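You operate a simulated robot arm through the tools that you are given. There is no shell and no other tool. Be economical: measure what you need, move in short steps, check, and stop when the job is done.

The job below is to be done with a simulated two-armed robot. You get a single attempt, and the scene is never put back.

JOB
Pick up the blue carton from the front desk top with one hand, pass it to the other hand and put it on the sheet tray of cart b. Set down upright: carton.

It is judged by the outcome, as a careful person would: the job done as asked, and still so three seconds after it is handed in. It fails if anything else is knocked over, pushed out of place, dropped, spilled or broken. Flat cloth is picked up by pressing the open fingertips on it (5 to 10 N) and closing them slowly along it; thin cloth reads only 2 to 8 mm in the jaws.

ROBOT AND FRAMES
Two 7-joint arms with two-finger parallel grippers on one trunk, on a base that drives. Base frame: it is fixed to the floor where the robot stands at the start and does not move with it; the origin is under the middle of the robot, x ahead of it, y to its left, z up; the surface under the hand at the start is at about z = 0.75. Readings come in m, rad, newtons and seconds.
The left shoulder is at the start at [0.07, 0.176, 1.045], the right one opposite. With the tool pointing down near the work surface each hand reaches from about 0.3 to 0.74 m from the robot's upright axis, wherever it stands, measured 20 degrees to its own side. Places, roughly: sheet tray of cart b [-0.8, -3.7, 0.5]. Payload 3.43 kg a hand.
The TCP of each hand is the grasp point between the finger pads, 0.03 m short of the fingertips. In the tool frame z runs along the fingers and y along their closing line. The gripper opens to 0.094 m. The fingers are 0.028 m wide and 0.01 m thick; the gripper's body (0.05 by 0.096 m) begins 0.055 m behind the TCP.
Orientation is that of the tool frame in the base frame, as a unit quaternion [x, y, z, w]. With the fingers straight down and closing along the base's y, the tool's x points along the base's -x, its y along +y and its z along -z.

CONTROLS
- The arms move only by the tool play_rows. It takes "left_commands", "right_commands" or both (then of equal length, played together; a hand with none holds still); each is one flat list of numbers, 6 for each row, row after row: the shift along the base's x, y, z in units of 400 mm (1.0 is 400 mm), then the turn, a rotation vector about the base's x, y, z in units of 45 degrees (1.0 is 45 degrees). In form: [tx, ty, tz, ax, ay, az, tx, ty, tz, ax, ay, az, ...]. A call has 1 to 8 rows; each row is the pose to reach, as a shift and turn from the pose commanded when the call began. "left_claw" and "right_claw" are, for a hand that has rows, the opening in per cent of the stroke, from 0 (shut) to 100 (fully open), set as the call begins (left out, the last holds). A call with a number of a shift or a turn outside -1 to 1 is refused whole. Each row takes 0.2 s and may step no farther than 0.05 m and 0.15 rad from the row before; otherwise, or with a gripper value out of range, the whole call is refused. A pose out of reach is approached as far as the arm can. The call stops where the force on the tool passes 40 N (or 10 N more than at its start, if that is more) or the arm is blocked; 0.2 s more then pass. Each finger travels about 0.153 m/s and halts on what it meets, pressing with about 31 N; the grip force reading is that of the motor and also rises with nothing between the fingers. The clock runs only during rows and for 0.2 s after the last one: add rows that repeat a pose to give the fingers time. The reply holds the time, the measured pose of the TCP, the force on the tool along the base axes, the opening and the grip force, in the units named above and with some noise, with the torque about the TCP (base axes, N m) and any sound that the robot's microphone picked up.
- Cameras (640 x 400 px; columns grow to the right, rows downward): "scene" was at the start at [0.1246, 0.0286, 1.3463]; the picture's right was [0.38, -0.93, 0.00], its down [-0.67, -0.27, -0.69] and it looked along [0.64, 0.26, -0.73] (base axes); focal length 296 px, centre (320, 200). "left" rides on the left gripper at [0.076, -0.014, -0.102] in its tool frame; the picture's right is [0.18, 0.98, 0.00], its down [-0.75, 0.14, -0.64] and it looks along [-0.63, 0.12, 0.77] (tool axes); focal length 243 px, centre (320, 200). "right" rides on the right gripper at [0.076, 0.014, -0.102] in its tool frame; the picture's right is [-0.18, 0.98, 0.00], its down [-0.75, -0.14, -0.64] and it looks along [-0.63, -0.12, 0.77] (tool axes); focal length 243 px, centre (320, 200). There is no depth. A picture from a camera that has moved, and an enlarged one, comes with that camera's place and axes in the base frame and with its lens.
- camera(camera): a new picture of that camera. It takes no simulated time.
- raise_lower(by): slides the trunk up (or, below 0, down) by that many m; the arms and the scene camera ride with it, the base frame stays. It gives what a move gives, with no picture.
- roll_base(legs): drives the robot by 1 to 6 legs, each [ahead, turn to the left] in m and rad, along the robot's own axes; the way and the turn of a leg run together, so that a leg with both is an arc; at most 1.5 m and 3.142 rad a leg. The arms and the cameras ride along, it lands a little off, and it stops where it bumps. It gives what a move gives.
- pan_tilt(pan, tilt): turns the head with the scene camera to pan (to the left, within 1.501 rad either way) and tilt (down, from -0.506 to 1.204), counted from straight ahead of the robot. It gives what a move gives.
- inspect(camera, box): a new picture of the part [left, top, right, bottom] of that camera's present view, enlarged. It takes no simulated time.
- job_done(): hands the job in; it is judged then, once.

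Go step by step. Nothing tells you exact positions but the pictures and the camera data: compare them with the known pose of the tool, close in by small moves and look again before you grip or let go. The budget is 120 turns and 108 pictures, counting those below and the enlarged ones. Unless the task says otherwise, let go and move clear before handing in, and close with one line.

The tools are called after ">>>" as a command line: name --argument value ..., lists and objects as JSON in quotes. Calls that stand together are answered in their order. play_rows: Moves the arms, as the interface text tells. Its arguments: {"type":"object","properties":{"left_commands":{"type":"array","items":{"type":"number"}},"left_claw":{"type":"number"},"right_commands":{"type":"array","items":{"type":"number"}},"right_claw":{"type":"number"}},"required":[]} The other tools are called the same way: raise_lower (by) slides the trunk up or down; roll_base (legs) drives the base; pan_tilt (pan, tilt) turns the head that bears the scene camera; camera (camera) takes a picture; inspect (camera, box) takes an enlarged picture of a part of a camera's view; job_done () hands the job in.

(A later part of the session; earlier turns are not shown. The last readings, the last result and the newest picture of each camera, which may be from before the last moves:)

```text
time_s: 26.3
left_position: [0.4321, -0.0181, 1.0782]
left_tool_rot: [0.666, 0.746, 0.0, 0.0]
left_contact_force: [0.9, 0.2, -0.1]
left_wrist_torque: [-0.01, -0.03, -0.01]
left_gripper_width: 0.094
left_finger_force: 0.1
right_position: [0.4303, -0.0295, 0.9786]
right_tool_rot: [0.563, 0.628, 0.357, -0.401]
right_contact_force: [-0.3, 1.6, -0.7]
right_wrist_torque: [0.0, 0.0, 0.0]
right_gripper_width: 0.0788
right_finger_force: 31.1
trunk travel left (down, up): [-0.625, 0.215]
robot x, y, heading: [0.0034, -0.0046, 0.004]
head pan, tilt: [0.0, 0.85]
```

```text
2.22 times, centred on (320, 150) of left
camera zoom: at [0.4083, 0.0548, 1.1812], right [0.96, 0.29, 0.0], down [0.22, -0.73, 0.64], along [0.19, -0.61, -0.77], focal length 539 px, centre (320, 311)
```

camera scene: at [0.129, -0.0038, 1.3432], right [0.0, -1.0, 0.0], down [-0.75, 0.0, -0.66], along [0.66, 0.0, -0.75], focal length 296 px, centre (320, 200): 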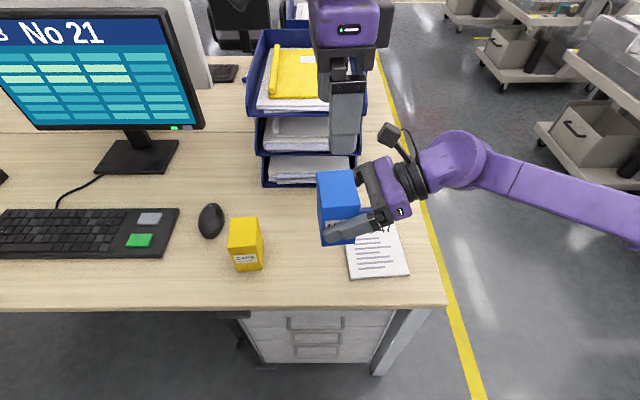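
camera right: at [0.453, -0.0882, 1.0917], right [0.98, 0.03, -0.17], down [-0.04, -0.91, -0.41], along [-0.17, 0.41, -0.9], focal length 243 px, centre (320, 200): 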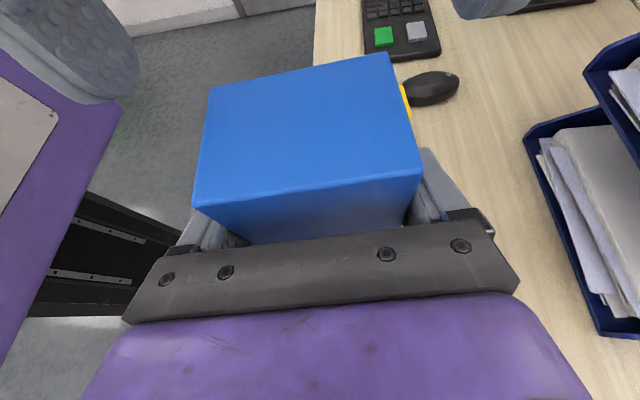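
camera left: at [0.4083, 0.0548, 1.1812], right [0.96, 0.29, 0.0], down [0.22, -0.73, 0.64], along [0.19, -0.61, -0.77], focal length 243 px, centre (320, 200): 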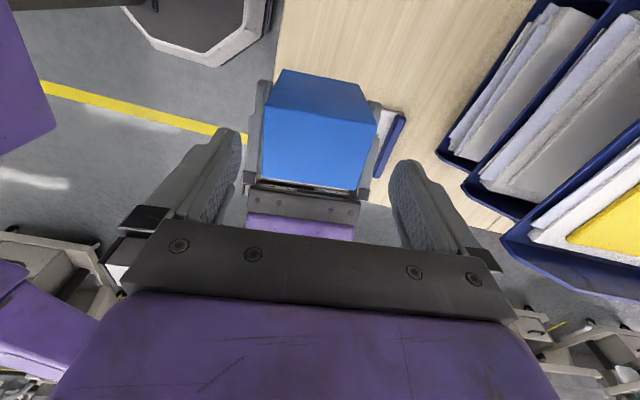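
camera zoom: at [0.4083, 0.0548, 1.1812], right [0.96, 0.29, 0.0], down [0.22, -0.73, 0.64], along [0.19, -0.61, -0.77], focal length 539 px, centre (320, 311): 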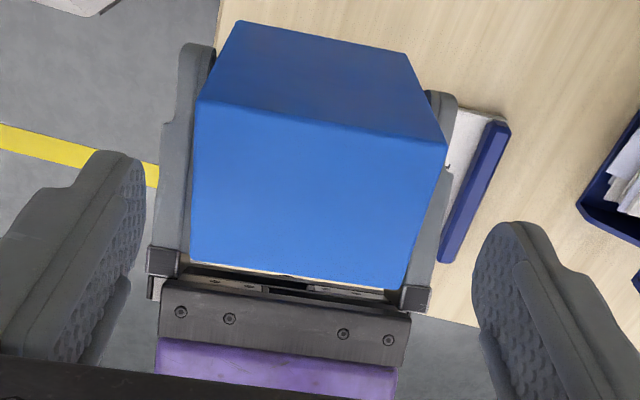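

The dark box on the left gripper would come close to the right hand's camera. I'll tilt the left hand 0.25 rad away, which also matches the slope of the right fingers, and then lower it.

>>> play_rows --left_commands '[-0.002, 0.002, 0.01, -0.158, -0.018, 0, -0.004, 0.005, 0.01, -0.316, -0.036, 0]'

>>> camera --camera "left"

>>> inspect --camera "scene" --box '[280, 80, 480, 260]'

```text
time_s: 26.9
left_position: [0.4305, -0.0159, 1.0817]
left_tool_rot: [0.662, 0.739, -0.084, 0.093]
left_contact_force: [-0.8, 0.3, 0.4]
left_wrist_torque: [0.01, -0.03, 0.03]
left_gripper_width: 0.0939
left_finger_force: 0.0
right_position: [0.4314, -0.0278, 0.9783]
right_tool_rot: [0.563, 0.629, 0.357, -0.401]
right_contact_force: [-1.0, -0.1, -1.5]
right_wrist_torque: [0.03, -0.02, -0.03]
right_gripper_width: 0.0787
right_finger_force: 30.9
trunk travel left (down, up): [-0.625, 0.215]
robot x, y, heading: [-0.0014, 0.0008, 0.001]
head pan, tilt: [0.0, 0.85]
```

```text
72 pictures are left
camera left: at [0.404, 0.0806, 1.1631], right [0.96, 0.29, -0.05], down [0.2, -0.55, 0.81], along [0.21, -0.78, -0.58], focal length 243 px, centre (320, 200)
```

left: 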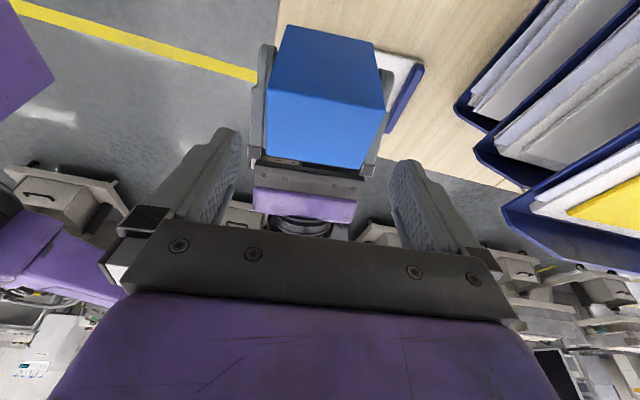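

```text
2.22 times, centred on (380, 170) of scene
camera zoom: at [0.1287, -0.0005, 1.3433], right [0.0, -1.0, 0.0], down [-0.75, 0.0, -0.66], along [0.66, 0.0, -0.75], focal length 659 px, centre (187, 267)
```

zoom: 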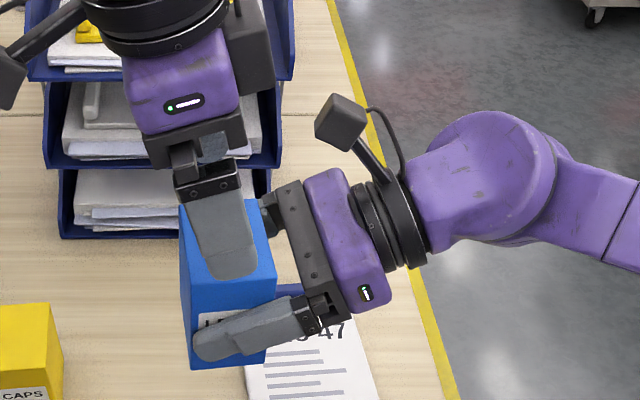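

Clearance is good now. I descend straight to the grip height, watching the force.

>>> play_rows --left_commands '[0, 0, -0.05, 0, 0, 0, 0, 0, -0.1, 0, 0, 0, 0, 0, -0.132, 0, 0, 0]'

>>> inspect --camera "scene" --box '[280, 80, 480, 260]'

>>> camera --camera "left"

>>> camera --camera "right"

```text
time_s: 27.7
left_position: [0.4293, -0.0164, 1.0285]
left_tool_rot: [0.661, 0.74, -0.083, 0.093]
left_contact_force: [-0.1, -1.3, -0.9]
left_wrist_torque: [-0.01, -0.01, -0.02]
left_gripper_width: 0.094
left_finger_force: 0.0
right_position: [0.4303, -0.0293, 0.9796]
right_tool_rot: [0.563, 0.629, 0.356, -0.401]
right_contact_force: [0.8, 0.7, -1.2]
right_wrist_torque: [-0.01, 0.02, 0.01]
right_gripper_width: 0.079
right_finger_force: 31.6
trunk travel left (down, up): [-0.625, 0.215]
robot x, y, heading: [-0.0023, -0.0044, 0.002]
head pan, tilt: [0.0, 0.85]
```

```text
2.22 times, centred on (380, 170) of scene
camera zoom: at [0.1289, -0.0017, 1.3433], right [0.0, -1.0, 0.0], down [-0.75, 0.0, -0.66], along [0.66, 0.0, -0.75], focal length 659 px, centre (187, 267)
```

zoom: 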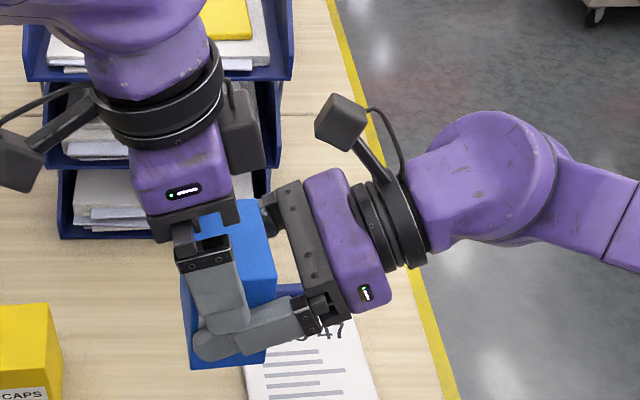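

```text
69 pictures are left
camera left: at [0.4038, 0.0799, 1.1103], right [0.96, 0.29, -0.04], down [0.2, -0.55, 0.81], along [0.21, -0.78, -0.59], focal length 243 px, centre (320, 200)
```

left: 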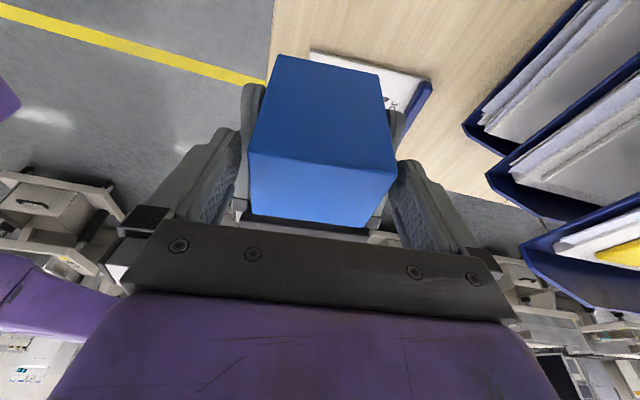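

```text
68 pictures are left
camera right: at [0.4529, -0.0885, 1.0918], right [0.98, 0.03, -0.17], down [-0.04, -0.91, -0.41], along [-0.17, 0.41, -0.9], focal length 243 px, centre (320, 200)
```

right: 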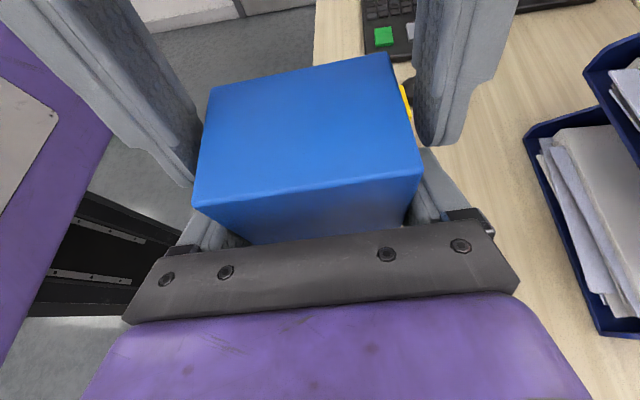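

The left fingers straddle the top above the right fingers with no contact. I close the left hand.

>>> play_rows --left_commands '[0, 0, 0, 0, 0, 0, 0, 0, 0, 0, 0, 0, 0, 0, 0, 0, 0, 0]' --left_claw 0

>>> inspect --camera "scene" --box '[300, 140, 420, 260]'

>>> camera --camera "right"

```text
time_s: 28.5
left_position: [0.4316, -0.0167, 1.0296]
left_tool_rot: [0.662, 0.739, -0.082, 0.092]
left_contact_force: [-1.8, -0.6, 1.0]
left_wrist_torque: [-0.04, -0.02, 0.09]
left_gripper_width: 0.0788
left_finger_force: 30.8
right_position: [0.4318, -0.03, 0.9798]
right_tool_rot: [0.562, 0.628, 0.357, -0.402]
right_contact_force: [2.7, 0.0, -0.4]
right_wrist_torque: [0.07, 0.13, -0.11]
right_gripper_width: 0.0787
right_finger_force: 31.4
trunk travel left (down, up): [-0.625, 0.215]
robot x, y, heading: [0.0043, -0.0036, 0.001]
head pan, tilt: [0.0, 0.85]
```

```text
3.33 times, centred on (360, 200) of scene
camera zoom: at [0.1287, -0.0017, 1.3433], right [0.0, -1.0, 0.0], down [-0.75, 0.0, -0.66], along [0.66, 0.0, -0.75], focal length 988 px, centre (187, 200)
```

zoom: 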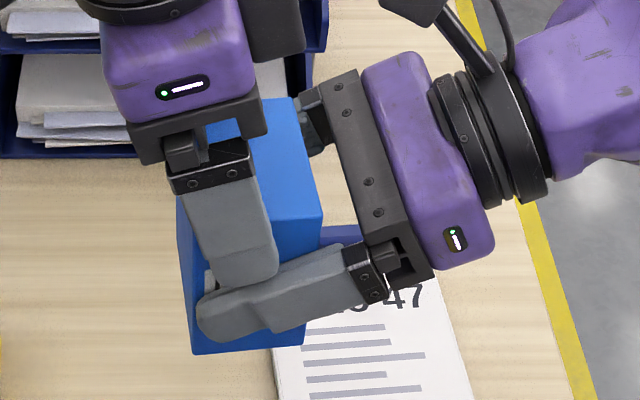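

```text
66 pictures are left
camera right: at [0.4528, -0.0885, 1.0919], right [0.98, 0.03, -0.17], down [-0.04, -0.91, -0.41], along [-0.17, 0.41, -0.9], focal length 243 px, centre (320, 200)
```

right: 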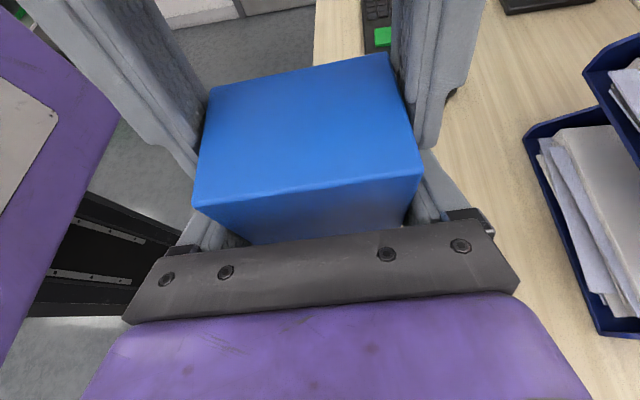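

The left hand holds the carton. I open the right hand, check the load, and withdraw horizontally to the right.

>>> play_rows --right_commands '[0, 0, 0, 0, 0, 0, 0, 0, 0, 0, 0, 0]' --right_claw 100

>>> play_rows --right_commands '[0.0055, -0.05, -0.005, 0, 0, 0, 0.014, -0.125, -0.01, 0, 0, 0, 0.0265, -0.24, -0.01, 0, 0, 0, 0.039, -0.35, -0.01, 0, 0, 0, 0.05, -0.45, -0.01, 0, 0, 0]'

>>> camera --camera "scene"

>>> camera --camera "right"

```text
time_s: 29.1
left_position: [0.4307, -0.0166, 1.0288]
left_tool_rot: [0.661, 0.74, -0.083, 0.092]
left_contact_force: [0.0, 0.3, -0.9]
left_wrist_torque: [0.0, 0.0, 0.0]
left_gripper_width: 0.0785
left_finger_force: 30.9
right_position: [0.4306, -0.0292, 0.9785]
right_tool_rot: [0.563, 0.629, 0.357, -0.401]
right_contact_force: [-0.2, 0.2, -0.1]
right_wrist_torque: [-0.02, 0.0, -0.03]
right_gripper_width: 0.094
right_finger_force: 0.1
trunk travel left (down, up): [-0.625, 0.215]
robot x, y, heading: [-0.0009, 0.0016, -0.002]
head pan, tilt: [0.0, 0.85]
```

```text
time_s: 30.3
left_position: [0.4298, -0.0162, 1.028]
left_tool_rot: [0.662, 0.739, -0.083, 0.092]
left_contact_force: [-0.1, 0.2, -0.2]
left_wrist_torque: [0.02, -0.02, -0.03]
left_gripper_width: 0.0786
left_finger_force: 31.1
right_position: [0.4513, -0.2107, 0.9764]
right_tool_rot: [0.562, 0.629, 0.357, -0.401]
right_contact_force: [0.2, -0.1, 0.1]
right_wrist_torque: [0.01, 0.03, -0.03]
right_gripper_width: 0.094
right_finger_force: 0.0
trunk travel left (down, up): [-0.625, 0.215]
robot x, y, heading: [-0.001, 0.0001, -0.005]
head pan, tilt: [0.0, 0.85]
```

```text
65 pictures are left
camera scene: at [0.1285, -0.0026, 1.3433], right [0.0, -1.0, 0.0], down [-0.75, 0.0, -0.66], along [0.66, 0.0, -0.75], focal length 296 px, centre (320, 200)
```

scene: 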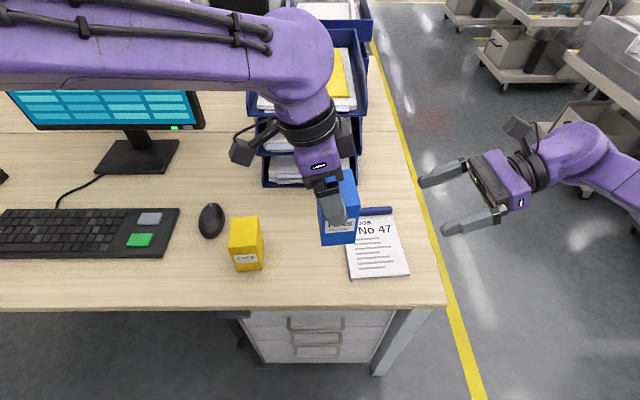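

```text
64 pictures are left
camera right: at [0.4724, -0.2698, 1.0888], right [0.98, 0.03, -0.17], down [-0.04, -0.91, -0.41], along [-0.17, 0.41, -0.9], focal length 243 px, centre (320, 200)
```

right: 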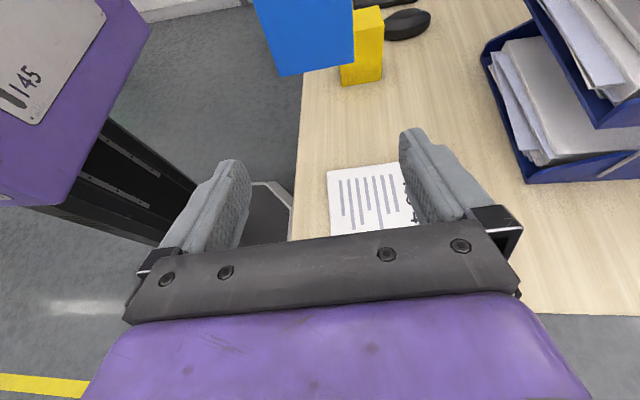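

The handover succeeded. I'll back the base away from the desk and tuck both arms for driving.

>>> play_rows --left_commands '[-0.02, 0.07, 0.05, 0, 0, 0, -0.04, 0.14, 0.1, 0, 0, 0, -0.06, 0.21, 0.15, 0, 0, 0, -0.08, 0.28, 0.2, 0, 0, 0, -0.1, 0.35, 0.2, 0, 0, 0, -0.12, 0.42, 0.2, 0, 0, 0]' --right_commands '[0, -0.01, 0.04, -0.0869, -0.0974, 0.1366, 0, -0.02, 0.08, -0.1738, -0.1948, 0.2732, 0, -0.03, 0.12, -0.2607, -0.2922, 0.4098, 0, -0.04, 0.16, -0.3476, -0.3896, 0.5464, 0, -0.05, 0.2, -0.4345, -0.487, 0.683, 0, -0.06, 0.2, -0.5214, -0.5844, 0.8196]'

>>> roll_base --legs '[[-0.3, 0]]'

>>> play_rows --right_commands '[-0.05, -0.02, 0, -0.0869, -0.0974, 0.1366, -0.1, -0.04, 0, -0.1738, -0.1948, 0.2732, -0.15, -0.06, 0, -0.2607, -0.2922, 0.4098, -0.2, -0.08, 0, -0.3476, -0.3896, 0.5464, -0.25, -0.1, 0, -0.4345, -0.487, 0.683, -0.3, -0.1, 0, -0.5214, -0.5844, 0.8196]'

>>> camera --camera "scene"

```text
time_s: 31.7
left_position: [0.3824, 0.1539, 1.1089]
left_tool_rot: [0.661, 0.74, -0.083, 0.094]
left_contact_force: [0.1, -0.4, -0.8]
left_wrist_torque: [-0.01, 0.01, -0.03]
left_gripper_width: 0.0785
left_finger_force: 30.8
right_position: [0.4508, -0.2328, 1.055]
right_tool_rot: [0.312, 0.903, 0.196, -0.221]
right_contact_force: [0.2, 0.2, 0.2]
right_wrist_torque: [-0.05, -0.02, -0.01]
right_gripper_width: 0.0939
right_finger_force: 0.0
trunk travel left (down, up): [-0.625, 0.215]
robot x, y, heading: [-0.0002, -0.0005, -0.002]
head pan, tilt: [0.0, 0.85]
```

```text
time_s: 33.7
left_position: [0.0813, 0.1503, 1.1081]
left_tool_rot: [0.663, 0.739, -0.083, 0.093]
left_contact_force: [-0.2, -0.3, -1.0]
left_wrist_torque: [0.01, -0.01, 0.01]
left_gripper_width: 0.0785
left_finger_force: 30.9
right_position: [0.1484, -0.2345, 1.0552]
right_tool_rot: [0.314, 0.902, 0.198, -0.222]
right_contact_force: [-0.6, -0.6, -0.7]
right_wrist_torque: [-0.03, 0.0, -0.02]
right_gripper_width: 0.0941
right_finger_force: 0.0
trunk travel left (down, up): [-0.625, 0.215]
robot x, y, heading: [-0.2981, 0.0003, -0.006]
head pan, tilt: [0.0, 0.85]
```

```text
time_s: 35.1
left_position: [0.0799, 0.151, 1.1082]
left_tool_rot: [0.663, 0.738, -0.083, 0.094]
left_contact_force: [-0.1, -0.6, -1.7]
left_wrist_torque: [0.0, -0.04, -0.02]
left_gripper_width: 0.0786
left_finger_force: 30.7
right_position: [0.0257, -0.2697, 1.0548]
right_tool_rot: [0.003, 1.0, 0.0, 0.002]
right_contact_force: [0.0, 0.5, 0.7]
right_wrist_torque: [0.01, -0.03, 0.02]
right_gripper_width: 0.094
right_finger_force: 0.0
right hand out of reach, approached as far as the arm can: row 6
trunk travel left (down, up): [-0.625, 0.215]
robot x, y, heading: [-0.303, 0.0016, -0.005]
head pan, tilt: [0.0, 0.85]
```

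```text
63 pictures are left
camera scene: at [-0.1752, 0.0, 1.3435], right [0.0, -1.0, 0.0], down [-0.75, 0.0, -0.66], along [0.66, 0.0, -0.75], focal length 296 px, centre (320, 200)
```

scene: 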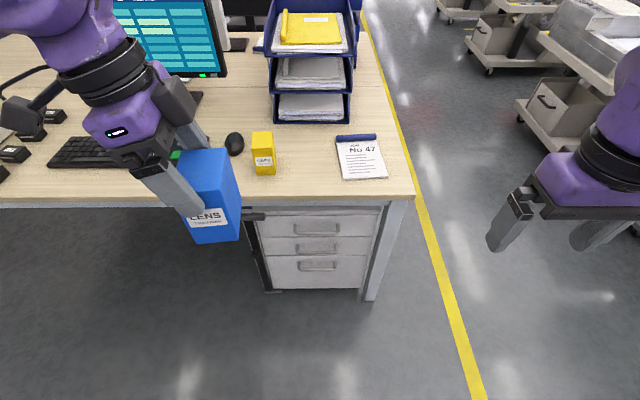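

Both arms are tucked. I turn right to face the cart area and look.

>>> roll_base --legs '[[0, -1.57]]'

>>> pan_tilt --pan 0 --tilt 0.35

>>> camera --camera "scene"

>>> pan_tilt --pan -0.7 --tilt 0.35

>>> camera --camera "scene"

```text
time_s: 39.3
left_position: [-0.1539, -0.3847, 1.1071]
left_tool_rot: [0.991, 0.05, -0.125, 0.007]
left_contact_force: [0.1, 0.4, -1.4]
left_wrist_torque: [-0.01, -0.01, -0.01]
left_gripper_width: 0.079
left_finger_force: 31.4
right_position: [-0.5747, -0.3285, 1.0548]
right_tool_rot: [0.711, 0.703, 0.0, 0.002]
right_contact_force: [-0.1, -0.1, -0.5]
right_wrist_torque: [0.01, -0.02, -0.01]
right_gripper_width: 0.0942
right_finger_force: 0.1
trunk travel left (down, up): [-0.625, 0.215]
robot x, y, heading: [-0.3003, -0.0014, -1.579]
head pan, tilt: [0.0, 0.85]
```

```text
time_s: 40.3
left_position: [-0.1531, -0.3847, 1.1092]
left_tool_rot: [0.991, 0.05, -0.124, 0.005]
left_contact_force: [0.0, -0.6, -1.6]
left_wrist_torque: [-0.02, -0.02, -0.02]
left_gripper_width: 0.0786
left_finger_force: 30.9
right_position: [-0.5735, -0.3301, 1.0547]
right_tool_rot: [0.712, 0.703, 0.0, 0.002]
right_contact_force: [0.4, -0.1, -0.4]
right_wrist_torque: [-0.01, 0.04, 0.01]
right_gripper_width: 0.0941
right_finger_force: 0.0
trunk travel left (down, up): [-0.625, 0.215]
robot x, y, heading: [-0.2993, 0.0011, -1.578]
head pan, tilt: [0.0, 0.351]
```

```text
62 pictures are left
camera scene: at [-0.303, -0.1443, 1.3869], right [-1.0, 0.01, 0.0], down [0.0, 0.34, -0.94], along [-0.01, -0.94, -0.34], focal length 296 px, centre (320, 200)
```

scene: 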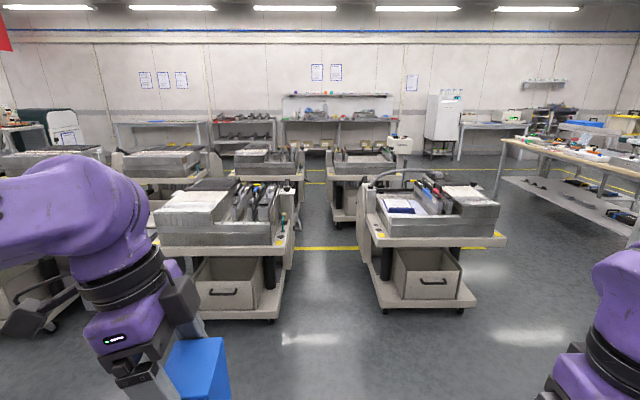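

```text
time_s: 41.3
left_position: [-0.1531, -0.3859, 1.1086]
left_tool_rot: [0.991, 0.051, -0.125, 0.007]
left_contact_force: [-0.5, 0.4, -1.0]
left_wrist_torque: [-0.04, -0.01, 0.0]
left_gripper_width: 0.0783
left_finger_force: 30.6
right_position: [-0.5742, -0.3298, 1.0551]
right_tool_rot: [0.712, 0.702, 0.001, 0.001]
right_contact_force: [-0.8, -0.6, -0.1]
right_wrist_torque: [0.0, 0.01, 0.04]
right_gripper_width: 0.0942
right_finger_force: 0.1
trunk travel left (down, up): [-0.625, 0.215]
robot x, y, heading: [-0.3017, -0.0011, -1.584]
head pan, tilt: [-0.7, 0.351]
```

```text
61 pictures are left
camera scene: at [-0.3627, -0.122, 1.387], right [-0.76, 0.65, 0.0], down [0.22, 0.26, -0.94], along [-0.61, -0.71, -0.34], focal length 296 px, centre (320, 200)
```

scene: 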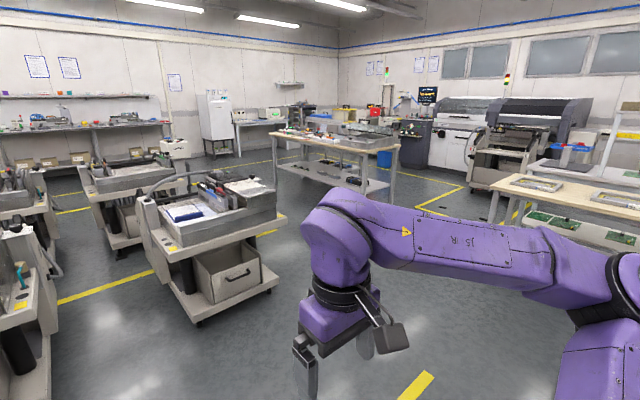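

The route is clear: around the right side of cart A, then approach cart b from its open right side. I drive the first part.

>>> roll_base --legs '[[0, -0.93], [1.0, 0], [1.04, 0], [0, 0.93]]'

>>> pan_tilt --pan 0.35 --tilt 0.4

>>> camera --camera "scene"

```text
time_s: 56.3
left_position: [-1.8057, -1.5771, 1.109]
left_tool_rot: [0.991, 0.054, -0.124, 0.007]
left_contact_force: [-0.5, -0.1, -1.2]
left_wrist_torque: [0.0, 0.0, -0.01]
left_gripper_width: 0.0783
left_finger_force: 31.3
right_position: [-2.2281, -1.5244, 1.0544]
right_tool_rot: [0.71, 0.704, 0.0, 0.002]
right_contact_force: [-0.5, 0.1, 0.0]
right_wrist_torque: [0.03, -0.01, -0.02]
right_gripper_width: 0.0939
right_finger_force: 0.1
trunk travel left (down, up): [-0.625, 0.215]
robot x, y, heading: [-1.9568, -1.1935, -1.572]
head pan, tilt: [-0.7, 0.351]
```

```text
time_s: 57.6
left_position: [-1.806, -1.5781, 1.108]
left_tool_rot: [0.991, 0.054, -0.124, 0.006]
left_contact_force: [0.7, 0.4, -0.9]
left_wrist_torque: [-0.03, 0.0, 0.01]
left_gripper_width: 0.0786
left_finger_force: 31.3
right_position: [-2.2265, -1.5234, 1.0555]
right_tool_rot: [0.71, 0.704, 0.0, 0.001]
right_contact_force: [-0.3, -0.1, 0.2]
right_wrist_torque: [0.04, 0.02, -0.01]
right_gripper_width: 0.0938
right_finger_force: 0.0
trunk travel left (down, up): [-0.625, 0.215]
robot x, y, heading: [-1.9543, -1.2002, -1.574]
head pan, tilt: [0.351, 0.4]
```

```text
60 pictures are left
camera scene: at [-1.9257, -1.332, 1.3824], right [-0.94, -0.34, 0.0], down [-0.13, 0.37, -0.92], along [0.31, -0.87, -0.39], focal length 296 px, centre (320, 200)
```

scene: 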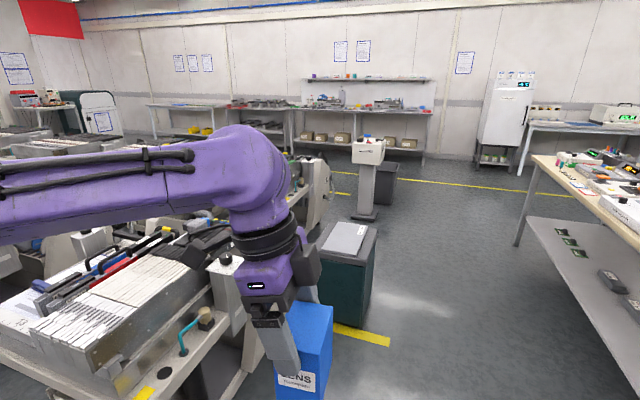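

A bin stands behind cart A at about (-1.6, -2.7), a small stand at (-1.4, -4.2), and a bench from x = -2.8. I drive down the lane between them at about x = -2.2.

>>> roll_base --legs '[[0, -0.3], [0.85, 0], [0, 0.3]]'

>>> pan_tilt --pan 0.8 --tilt 0.45

>>> camera --camera "scene"

>>> pan_tilt --pan -0.2 --tilt 0.6

>>> camera --camera "scene"

```text
time_s: 64.1
left_position: [-2.0598, -2.3936, 1.1097]
left_tool_rot: [0.991, 0.055, -0.124, 0.007]
left_contact_force: [0.5, -0.2, -1.1]
left_wrist_torque: [0.02, 0.0, -0.04]
left_gripper_width: 0.0785
left_finger_force: 30.7
right_position: [-2.4806, -2.3402, 1.0557]
right_tool_rot: [0.709, 0.705, -0.001, 0.002]
right_contact_force: [0.1, -0.3, 0.3]
right_wrist_torque: [0.0, -0.01, 0.0]
right_gripper_width: 0.0939
right_finger_force: 0.0
trunk travel left (down, up): [-0.625, 0.215]
robot x, y, heading: [-2.2124, -2.0088, -1.578]
head pan, tilt: [0.351, 0.4]
```

```text
time_s: 65.0
left_position: [-2.0594, -2.3928, 1.1082]
left_tool_rot: [0.991, 0.055, -0.124, 0.007]
left_contact_force: [0.0, 0.3, -1.4]
left_wrist_torque: [0.01, -0.02, 0.03]
left_gripper_width: 0.0786
left_finger_force: 31.0
right_position: [-2.4803, -2.3401, 1.0547]
right_tool_rot: [0.709, 0.705, 0.0, 0.001]
right_contact_force: [-0.2, -0.1, -0.4]
right_wrist_torque: [0.0, 0.01, 0.01]
right_gripper_width: 0.0938
right_finger_force: 0.0
trunk travel left (down, up): [-0.625, 0.215]
robot x, y, heading: [-2.211, -2.0053, -1.576]
head pan, tilt: [0.799, 0.45]
```

```text
59 pictures are left
camera scene: at [-2.1461, -2.124, 1.3778], right [-0.7, -0.72, 0.0], down [-0.31, 0.3, -0.9], along [0.64, -0.63, -0.44], focal length 296 px, centre (320, 200)
```

scene: 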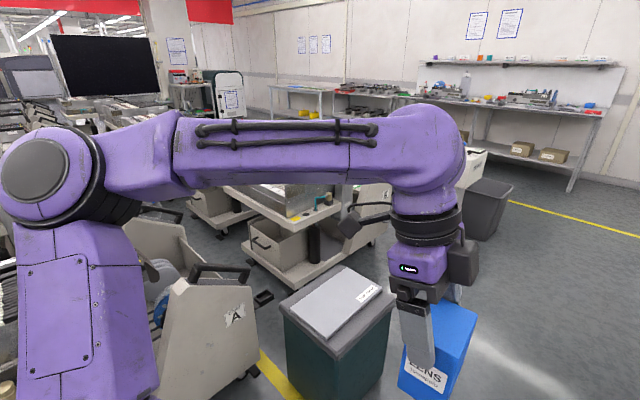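

```text
time_s: 66.2
left_position: [-2.0601, -2.3931, 1.1088]
left_tool_rot: [0.991, 0.056, -0.124, 0.007]
left_contact_force: [0.2, 0.0, -1.8]
left_wrist_torque: [0.02, -0.01, 0.0]
left_gripper_width: 0.0783
left_finger_force: 31.3
right_position: [-2.4805, -2.3408, 1.0544]
right_tool_rot: [0.709, 0.705, -0.001, 0.002]
right_contact_force: [0.1, -0.6, 0.5]
right_wrist_torque: [0.03, -0.02, 0.01]
right_gripper_width: 0.094
right_finger_force: 0.0
trunk travel left (down, up): [-0.625, 0.215]
robot x, y, heading: [-2.2151, -2.0112, -1.57]
head pan, tilt: [-0.201, 0.6]
```

```text
58 pictures are left
camera scene: at [-2.2292, -2.1464, 1.3642], right [-0.98, 0.2, 0.0], down [0.11, 0.55, -0.83], along [-0.16, -0.81, -0.56], focal length 296 px, centre (320, 200)
```

scene: 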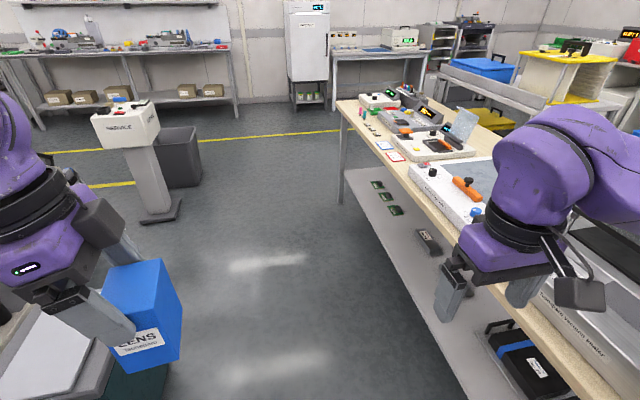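

The lane is clear. I raise the trunk a little so the arms clear the bench items and drive on to the level of cart b.

>>> raise_lower --by 0.12

>>> roll_base --legs '[[0, 0.06], [1.45, 0]]'

>>> pan_tilt --pan 1.3 --tilt 0.6

>>> camera --camera "scene"

```text
time_s: 67.7
left_position: [-2.0595, -2.393, 1.2289]
left_tool_rot: [0.991, 0.056, -0.124, 0.007]
left_contact_force: [-1.1, -0.2, -0.3]
left_wrist_torque: [0.02, 0.0, -0.01]
left_gripper_width: 0.0784
left_finger_force: 31.0
right_position: [-2.4817, -2.341, 1.1742]
right_tool_rot: [0.709, 0.705, 0.0, 0.001]
right_contact_force: [1.0, 0.6, -0.9]
right_wrist_torque: [-0.01, -0.02, 0.0]
right_gripper_width: 0.094
right_finger_force: 0.1
trunk travel left (down, up): [-0.745, 0.095]
robot x, y, heading: [-2.2095, -2.0096, -1.575]
head pan, tilt: [-0.201, 0.6]
```

```text
time_s: 75.4
left_position: [-1.946, -3.8265, 1.2288]
left_tool_rot: [0.988, 0.087, -0.124, 0.011]
left_contact_force: [0.5, -0.4, -0.2]
left_wrist_torque: [0.02, 0.01, -0.02]
left_gripper_width: 0.0783
left_finger_force: 31.0
right_position: [-2.3686, -3.7998, 1.1746]
right_tool_rot: [0.685, 0.728, -0.001, 0.002]
right_contact_force: [0.2, 0.8, -0.6]
right_wrist_torque: [0.0, -0.02, -0.01]
right_gripper_width: 0.0936
right_finger_force: 0.0
trunk travel left (down, up): [-0.745, 0.095]
robot x, y, heading: [-2.1211, -3.4528, -1.507]
head pan, tilt: [-0.201, 0.6]
```

```text
time_s: 77.0
left_position: [-1.9449, -3.8259, 1.2283]
left_tool_rot: [0.988, 0.088, -0.124, 0.011]
left_contact_force: [-0.3, 0.2, -0.7]
left_wrist_torque: [-0.03, 0.0, 0.02]
left_gripper_width: 0.0786
left_finger_force: 30.7
right_position: [-2.3691, -3.801, 1.1747]
right_tool_rot: [0.685, 0.728, -0.001, 0.002]
right_contact_force: [1.0, 1.2, 0.7]
right_wrist_torque: [-0.02, 0.01, -0.01]
right_gripper_width: 0.0938
right_finger_force: 0.1
trunk travel left (down, up): [-0.745, 0.095]
robot x, y, heading: [-2.1197, -3.4495, -1.503]
head pan, tilt: [1.3, 0.6]
```

```text
57 pictures are left
camera scene: at [-2.0325, -3.5218, 1.4842], right [-0.2, -0.98, 0.0], down [-0.55, 0.12, -0.83], along [0.81, -0.17, -0.56], focal length 296 px, centre (320, 200)
```

scene: 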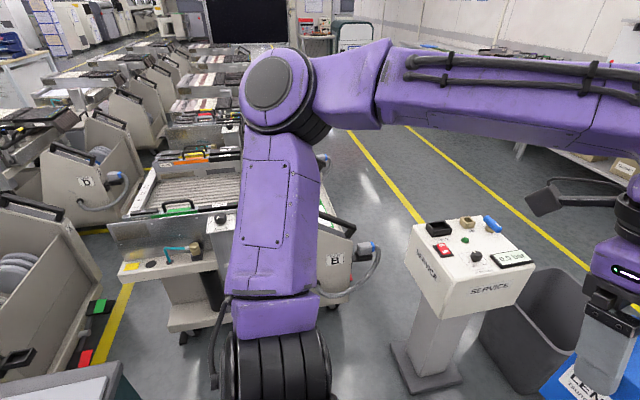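

Cart B is in view with its ribbed sheet tray. I turn left to face it.

>>> roll_base --legs '[[0, 1.5]]'

>>> pan_tilt --pan 0 --tilt 0.6

>>> camera --camera "scene"

```text
time_s: 81.0
left_position: [-1.7385, -3.3033, 1.2297]
left_tool_rot: [0.664, 0.738, -0.083, 0.093]
left_contact_force: [-0.2, -0.1, -1.5]
left_wrist_torque: [0.01, -0.01, 0.01]
left_gripper_width: 0.0785
left_finger_force: 31.3
right_position: [-1.7934, -3.7246, 1.1745]
right_tool_rot: [0.006, 1.0, 0.002, 0.001]
right_contact_force: [0.6, 0.1, -0.1]
right_wrist_torque: [-0.04, 0.03, 0.0]
right_gripper_width: 0.0941
right_finger_force: 0.2
trunk travel left (down, up): [-0.745, 0.095]
robot x, y, heading: [-2.1218, -3.4528, -0.011]
head pan, tilt: [1.3, 0.6]
```

```text
time_s: 82.5
left_position: [-1.7377, -3.3047, 1.2288]
left_tool_rot: [0.664, 0.738, -0.083, 0.093]
left_contact_force: [-0.5, 0.6, -1.1]
left_wrist_torque: [0.01, 0.0, 0.03]
left_gripper_width: 0.0786
left_finger_force: 30.7
right_position: [-1.794, -3.7247, 1.1742]
right_tool_rot: [0.006, 1.0, 0.0, 0.001]
right_contact_force: [0.6, 0.0, 0.7]
right_wrist_torque: [-0.02, 0.03, -0.01]
right_gripper_width: 0.0938
right_finger_force: 0.1
trunk travel left (down, up): [-0.745, 0.095]
robot x, y, heading: [-2.1212, -3.4509, -0.006]
head pan, tilt: [0.0, 0.6]
```

```text
56 pictures are left
camera scene: at [-1.9836, -3.4547, 1.4842], right [-0.01, -1.0, 0.0], down [-0.57, 0.0, -0.82], along [0.82, -0.01, -0.57], focal length 296 px, centre (320, 200)
```

scene: 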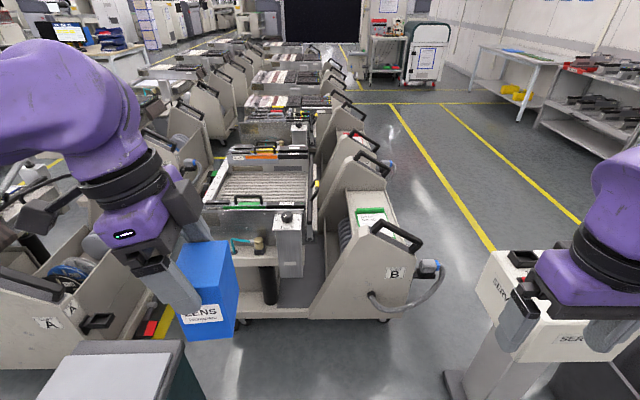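

>>> inspect --camera "scene" --box '[170, 130, 430, 330]'

>>> inspect --camera "scene" --box '[195, 135, 335, 245]'

```text
2.00 times, centred on (300, 230) of scene
camera zoom: at [-1.9836, -3.4547, 1.4842], right [-0.01, -1.0, 0.0], down [-0.57, 0.0, -0.82], along [0.82, -0.01, -0.57], focal length 593 px, centre (360, 140)
```

zoom: 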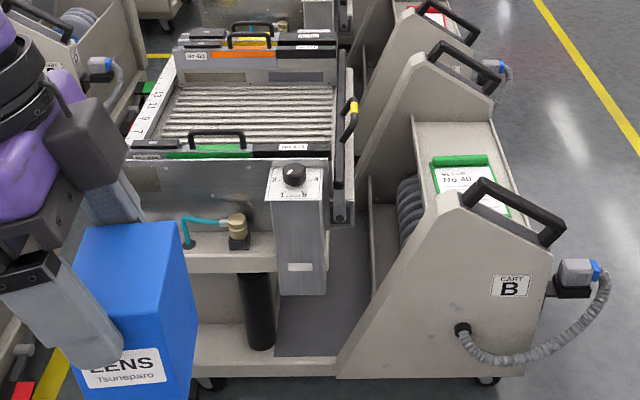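

```text
3.64 times, centred on (265, 190) of scene
camera zoom: at [-1.9836, -3.4547, 1.4842], right [-0.01, -1.0, 0.0], down [-0.57, 0.0, -0.82], along [0.82, -0.01, -0.57], focal length 1078 px, centre (520, 236)
```

zoom: 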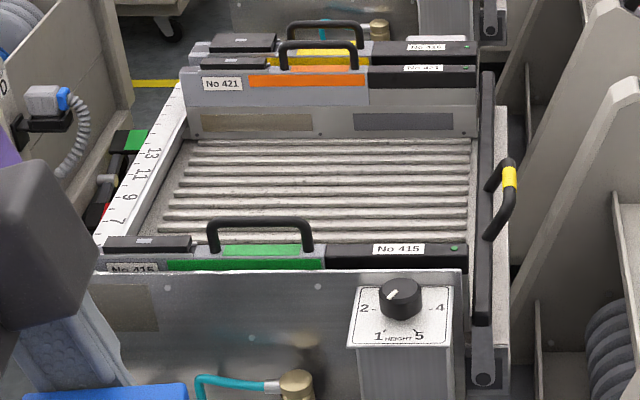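

The ribbed feeder bed isn't at the stated place. The point (-0.8, -3.7, 0.5) is the shelf on the right between the panels of cart B, where a green-headed sheet lies. I'll zoom in on it.

>>> inspect --camera "scene" --box '[325, 140, 455, 250]'

>>> roll_base --legs '[[0, -0.18], [0.45, 0], [0, 0.18]]'

>>> pan_tilt --pan -0.25 --tilt 0.75

>>> camera --camera "scene"

```text
3.64 times, centred on (390, 195) of scene
camera zoom: at [-1.9836, -3.4547, 1.4842], right [-0.01, -1.0, 0.0], down [-0.57, 0.0, -0.82], along [0.82, -0.01, -0.57], focal length 1078 px, centre (66, 218)
```

zoom: 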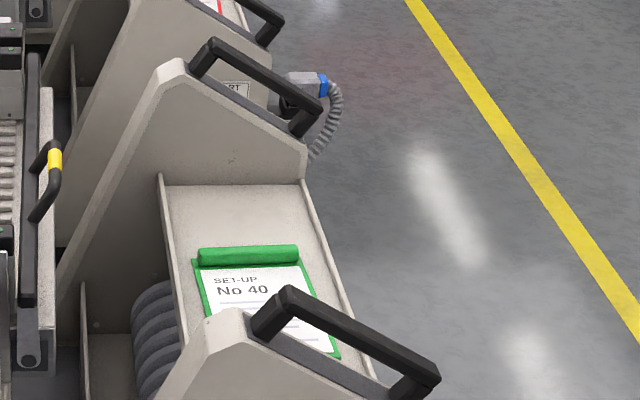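

```text
time_s: 86.6
left_position: [-1.2967, -3.3871, 1.229]
left_tool_rot: [0.663, 0.738, -0.083, 0.092]
left_contact_force: [0.8, 0.3, -0.1]
left_wrist_torque: [-0.02, 0.02, 0.06]
left_gripper_width: 0.0784
left_finger_force: 30.7
right_position: [-1.3501, -3.8081, 1.174]
right_tool_rot: [0.006, 1.0, 0.0, 0.001]
right_contact_force: [-0.3, -0.5, 0.3]
right_wrist_torque: [0.0, 0.01, 0.03]
right_gripper_width: 0.094
right_finger_force: 0.0
trunk travel left (down, up): [-0.745, 0.095]
robot x, y, heading: [-1.6815, -3.5367, -0.012]
head pan, tilt: [0.0, 0.6]
```

```text
time_s: 87.4
left_position: [-1.2964, -3.3865, 1.2279]
left_tool_rot: [0.664, 0.738, -0.083, 0.093]
left_contact_force: [0.6, -1.2, -0.5]
left_wrist_torque: [0.04, -0.03, 0.01]
left_gripper_width: 0.0785
left_finger_force: 30.9
right_position: [-1.3518, -3.8065, 1.1742]
right_tool_rot: [0.005, 1.0, 0.0, 0.002]
right_contact_force: [0.7, -1.3, -1.3]
right_wrist_torque: [0.0, 0.0, -0.03]
right_gripper_width: 0.0941
right_finger_force: 0.0
trunk travel left (down, up): [-0.745, 0.095]
robot x, y, heading: [-1.6819, -3.5394, -0.009]
head pan, tilt: [-0.25, 0.75]
```

```text
52 pictures are left
camera scene: at [-1.5507, -3.5583, 1.4714], right [-0.25, -0.97, 0.0], down [-0.66, 0.17, -0.73], along [0.71, -0.18, -0.68], focal length 296 px, centre (320, 200)
```

scene: 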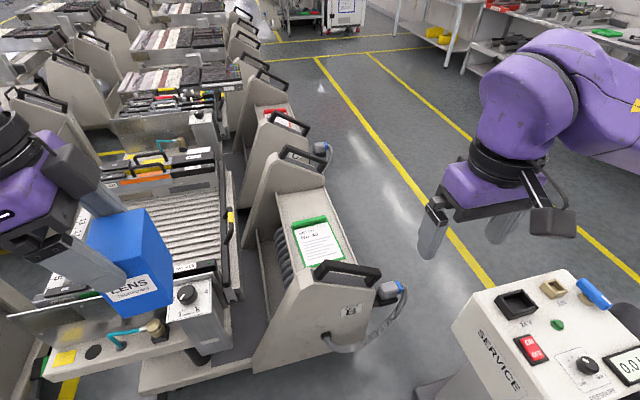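

>>> inspect --camera "scene" --box '[240, 140, 400, 290]'

```text
2.67 times, centred on (320, 215) of scene
camera zoom: at [-1.5507, -3.5583, 1.4714], right [-0.25, -0.97, 0.0], down [-0.66, 0.17, -0.73], along [0.71, -0.18, -0.68], focal length 791 px, centre (320, 160)
```

zoom: 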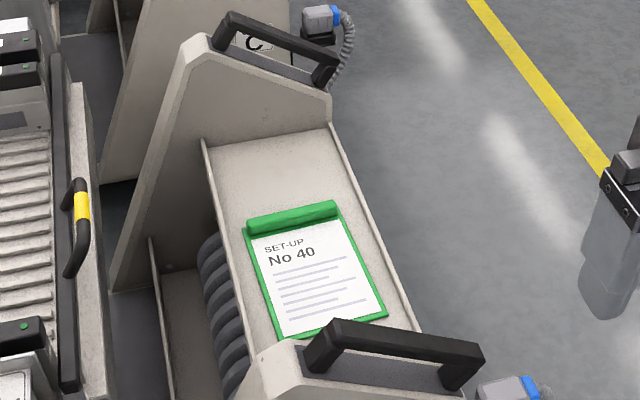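

The sheet tray's free area is beyond the pad, at about x -0.64 to -0.46 and y -3.63 to -3.86. It opens toward the aisle on the -y side, so I'll go around the service stand and approach from that aisle.

>>> roll_base --legs '[[-0.5, 0], [0, -1.56], [1.0, 0], [0.75, 0]]'

>>> pan_tilt --pan 1.1 --tilt 0.5

>>> camera --camera "scene"

```text
time_s: 102.6
left_position: [-2.0225, -5.6683, 1.2287]
left_tool_rot: [0.991, 0.055, -0.125, 0.007]
left_contact_force: [0.2, 0.7, -0.8]
left_wrist_torque: [0.01, -0.02, 0.01]
left_gripper_width: 0.0786
left_finger_force: 30.7
right_position: [-2.4422, -5.6153, 1.1745]
right_tool_rot: [0.709, 0.705, -0.001, 0.001]
right_contact_force: [-0.5, 0.1, 0.4]
right_wrist_torque: [0.03, 0.03, 0.0]
right_gripper_width: 0.0939
right_finger_force: 0.0
trunk travel left (down, up): [-0.745, 0.095]
robot x, y, heading: [-2.1734, -5.29, -1.572]
head pan, tilt: [-0.25, 0.75]
```

```text
time_s: 104.1
left_position: [-2.0209, -5.6684, 1.228]
left_tool_rot: [0.991, 0.057, -0.125, 0.008]
left_contact_force: [0.6, 0.6, -1.3]
left_wrist_torque: [-0.02, -0.03, 0.01]
left_gripper_width: 0.0784
left_finger_force: 30.7
right_position: [-2.442, -5.6159, 1.175]
right_tool_rot: [0.71, 0.705, -0.001, 0.002]
right_contact_force: [-0.1, -0.2, 0.0]
right_wrist_torque: [0.03, 0.01, -0.03]
right_gripper_width: 0.094
right_finger_force: 0.0
trunk travel left (down, up): [-0.745, 0.095]
robot x, y, heading: [-2.1729, -5.2859, -1.566]
head pan, tilt: [1.1, 0.499]
```

```text
50 pictures are left
camera scene: at [-2.0922, -5.3772, 1.4933], right [-0.46, -0.89, 0.0], down [-0.43, 0.22, -0.88], along [0.78, -0.4, -0.48], focal length 296 px, centre (320, 200)
```

scene: 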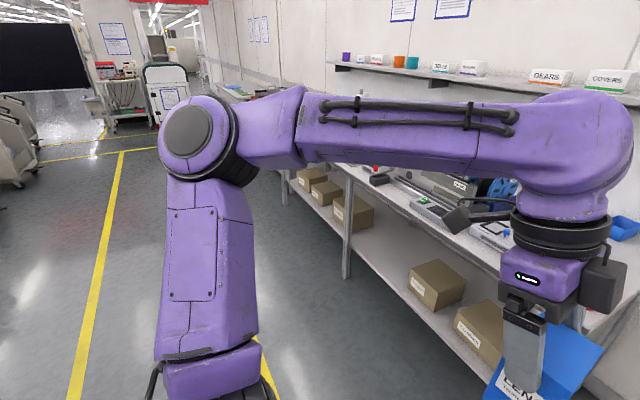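

The aisle is clear. I turn east, drive along it, then face the cart.

>>> roll_base --legs '[[0, 1.57], [0.9, 0], [0.9, 0], [0, 1.57]]'

>>> pan_tilt --pan 0.0 --tilt 0.5

>>> camera --camera "scene"

```text
time_s: 120.8
left_position: [-0.5272, -4.8806, 1.2278]
left_tool_rot: [-0.054, 0.991, 0.006, 0.123]
left_contact_force: [-0.3, 0.5, -1.0]
left_wrist_torque: [0.01, 0.0, -0.01]
left_gripper_width: 0.0785
left_finger_force: 31.4
right_position: [-0.107, -4.9355, 1.1741]
right_tool_rot: [-0.704, 0.71, 0.001, 0.002]
right_contact_force: [0.1, 0.4, 0.2]
right_wrist_torque: [-0.03, -0.03, 0.0]
right_gripper_width: 0.0939
right_finger_force: 0.1
trunk travel left (down, up): [-0.745, 0.095]
robot x, y, heading: [-0.3764, -5.2644, 1.564]
head pan, tilt: [1.1, 0.499]
```

```text
time_s: 122.1
left_position: [-0.5294, -4.881, 1.228]
left_tool_rot: [-0.054, 0.991, 0.006, 0.123]
left_contact_force: [0.7, -0.5, -0.7]
left_wrist_torque: [0.0, 0.02, 0.0]
left_gripper_width: 0.0786
left_finger_force: 30.7
right_position: [-0.1075, -4.9342, 1.1749]
right_tool_rot: [-0.704, 0.71, 0.001, 0.001]
right_contact_force: [0.9, 1.0, 0.0]
right_wrist_torque: [0.0, -0.01, 0.02]
right_gripper_width: 0.094
right_finger_force: 0.1
trunk travel left (down, up): [-0.745, 0.095]
robot x, y, heading: [-0.3749, -5.264, 1.567]
head pan, tilt: [0.0, 0.499]
```

```text
49 pictures are left
camera scene: at [-0.3762, -5.124, 1.4933], right [1.0, 0.0, 0.0], down [0.0, -0.48, -0.88], along [0.0, 0.88, -0.48], focal length 296 px, centre (320, 200)
```

scene: 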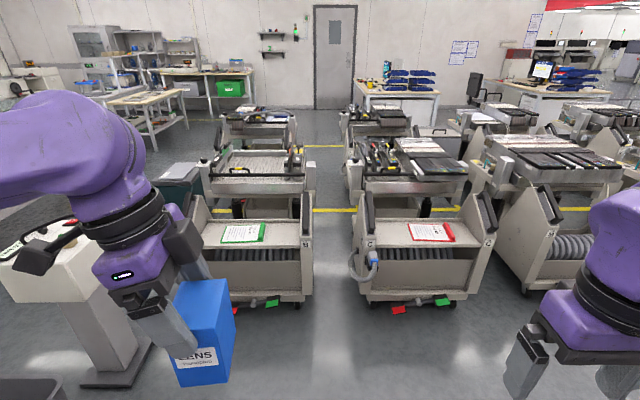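

>>> inspect --camera "scene" --box '[180, 180, 340, 310]'

```text
3.08 times, centred on (260, 245) of scene
camera zoom: at [-0.3762, -5.124, 1.4933], right [1.0, 0.0, 0.0], down [0.0, -0.48, -0.88], along [0.0, 0.88, -0.48], focal length 912 px, centre (505, 62)
```

zoom: 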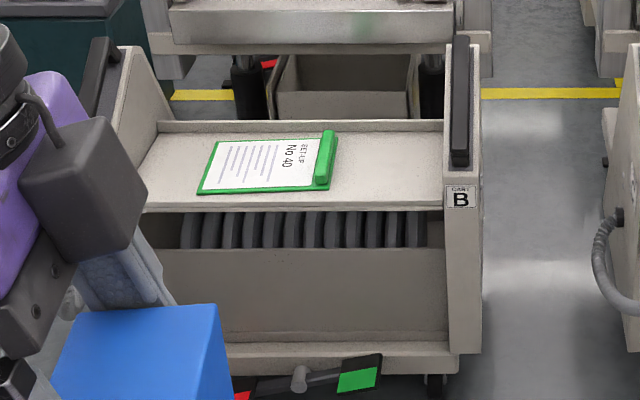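

The tray's free area right of the pad is centred near (-0.585, -3.73), at a height of about 0.5 to 0.53. I drive up to it and lower the trunk part way.

>>> roll_base --legs '[[0.88, 0]]'

>>> raise_lower --by -0.2

>>> pan_tilt --pan 0.3 --tilt 0.85

>>> camera --camera "scene"

>>> camera --camera "left"

```text
time_s: 126.7
left_position: [-0.5314, -4.0039, 1.228]
left_tool_rot: [-0.057, 0.991, 0.007, 0.124]
left_contact_force: [-1.0, 0.6, -1.7]
left_wrist_torque: [-0.02, 0.02, 0.0]
left_gripper_width: 0.0785
left_finger_force: 31.3
right_position: [-0.1099, -4.0536, 1.1749]
right_tool_rot: [-0.707, 0.707, 0.0, 0.002]
right_contact_force: [-0.1, 0.5, -0.6]
right_wrist_torque: [0.01, -0.01, -0.02]
right_gripper_width: 0.0943
right_finger_force: 0.1
trunk travel left (down, up): [-0.745, 0.095]
robot x, y, heading: [-0.3739, -4.3871, 1.578]
head pan, tilt: [0.0, 0.499]
```

```text
time_s: 128.9
left_position: [-0.5301, -4.0026, 1.0283]
left_tool_rot: [-0.057, 0.991, 0.007, 0.123]
left_contact_force: [-0.1, -0.2, -1.2]
left_wrist_torque: [-0.02, 0.01, 0.0]
left_gripper_width: 0.0782
left_finger_force: 31.2
right_position: [-0.1093, -4.0547, 0.9729]
right_tool_rot: [0.707, -0.707, -0.001, -0.001]
right_contact_force: [0.5, 0.3, -0.6]
right_wrist_torque: [0.01, -0.02, 0.02]
right_gripper_width: 0.0941
right_finger_force: 0.0
trunk travel left (down, up): [-0.545, 0.295]
robot x, y, heading: [-0.3772, -4.3877, 1.575]
head pan, tilt: [0.0, 0.499]
```

```text
time_s: 129.7
left_position: [-0.5314, -4.0037, 1.0273]
left_tool_rot: [-0.058, 0.991, 0.007, 0.124]
left_contact_force: [0.2, 0.1, -0.6]
left_wrist_torque: [-0.02, 0.02, -0.03]
left_gripper_width: 0.0784
left_finger_force: 30.6
right_position: [-0.1107, -4.0541, 0.9733]
right_tool_rot: [0.707, -0.707, -0.001, -0.002]
right_contact_force: [-0.3, -0.4, 0.2]
right_wrist_torque: [-0.03, 0.01, 0.0]
right_gripper_width: 0.0937
right_finger_force: 0.0
trunk travel left (down, up): [-0.545, 0.295]
robot x, y, heading: [-0.3771, -4.3883, 1.584]
head pan, tilt: [0.3, 0.85]
```

```text
47 pictures are left
camera scene: at [-0.4003, -4.2622, 1.2634], right [0.95, 0.3, 0.0], down [0.22, -0.72, -0.66], along [-0.2, 0.63, -0.75], focal length 296 px, centre (320, 200)
```

scene: 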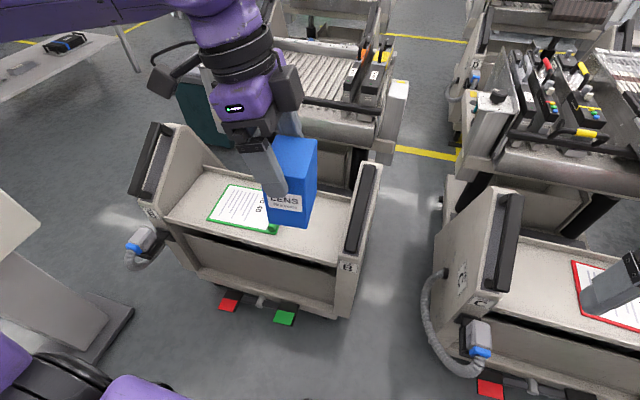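

```text
46 pictures are left
camera left: at [-0.629, -4.0305, 1.1101], right [-0.29, 0.96, -0.04], down [0.55, 0.21, 0.81], along [0.78, 0.21, -0.59], focal length 243 px, centre (320, 200)
```

left: 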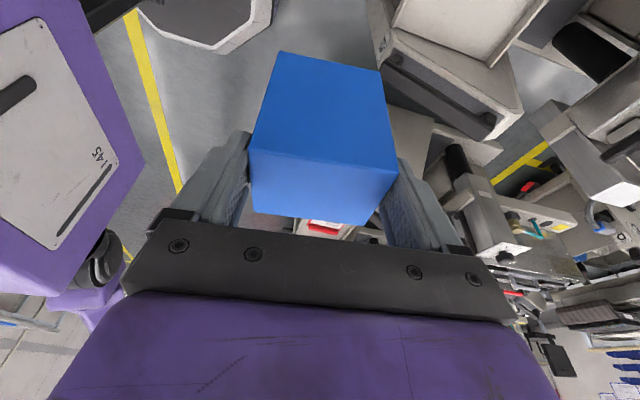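

>>> inspect --camera "scene" --box '[120, 110, 400, 330]'

```text
1.82 times, centred on (260, 220) of scene
camera zoom: at [-0.4003, -4.2622, 1.2634], right [0.95, 0.3, 0.0], down [0.22, -0.72, -0.66], along [-0.2, 0.63, -0.75], focal length 539 px, centre (429, 164)
```

zoom: 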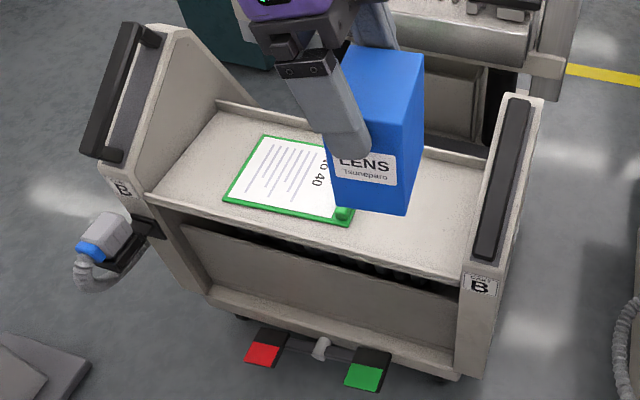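

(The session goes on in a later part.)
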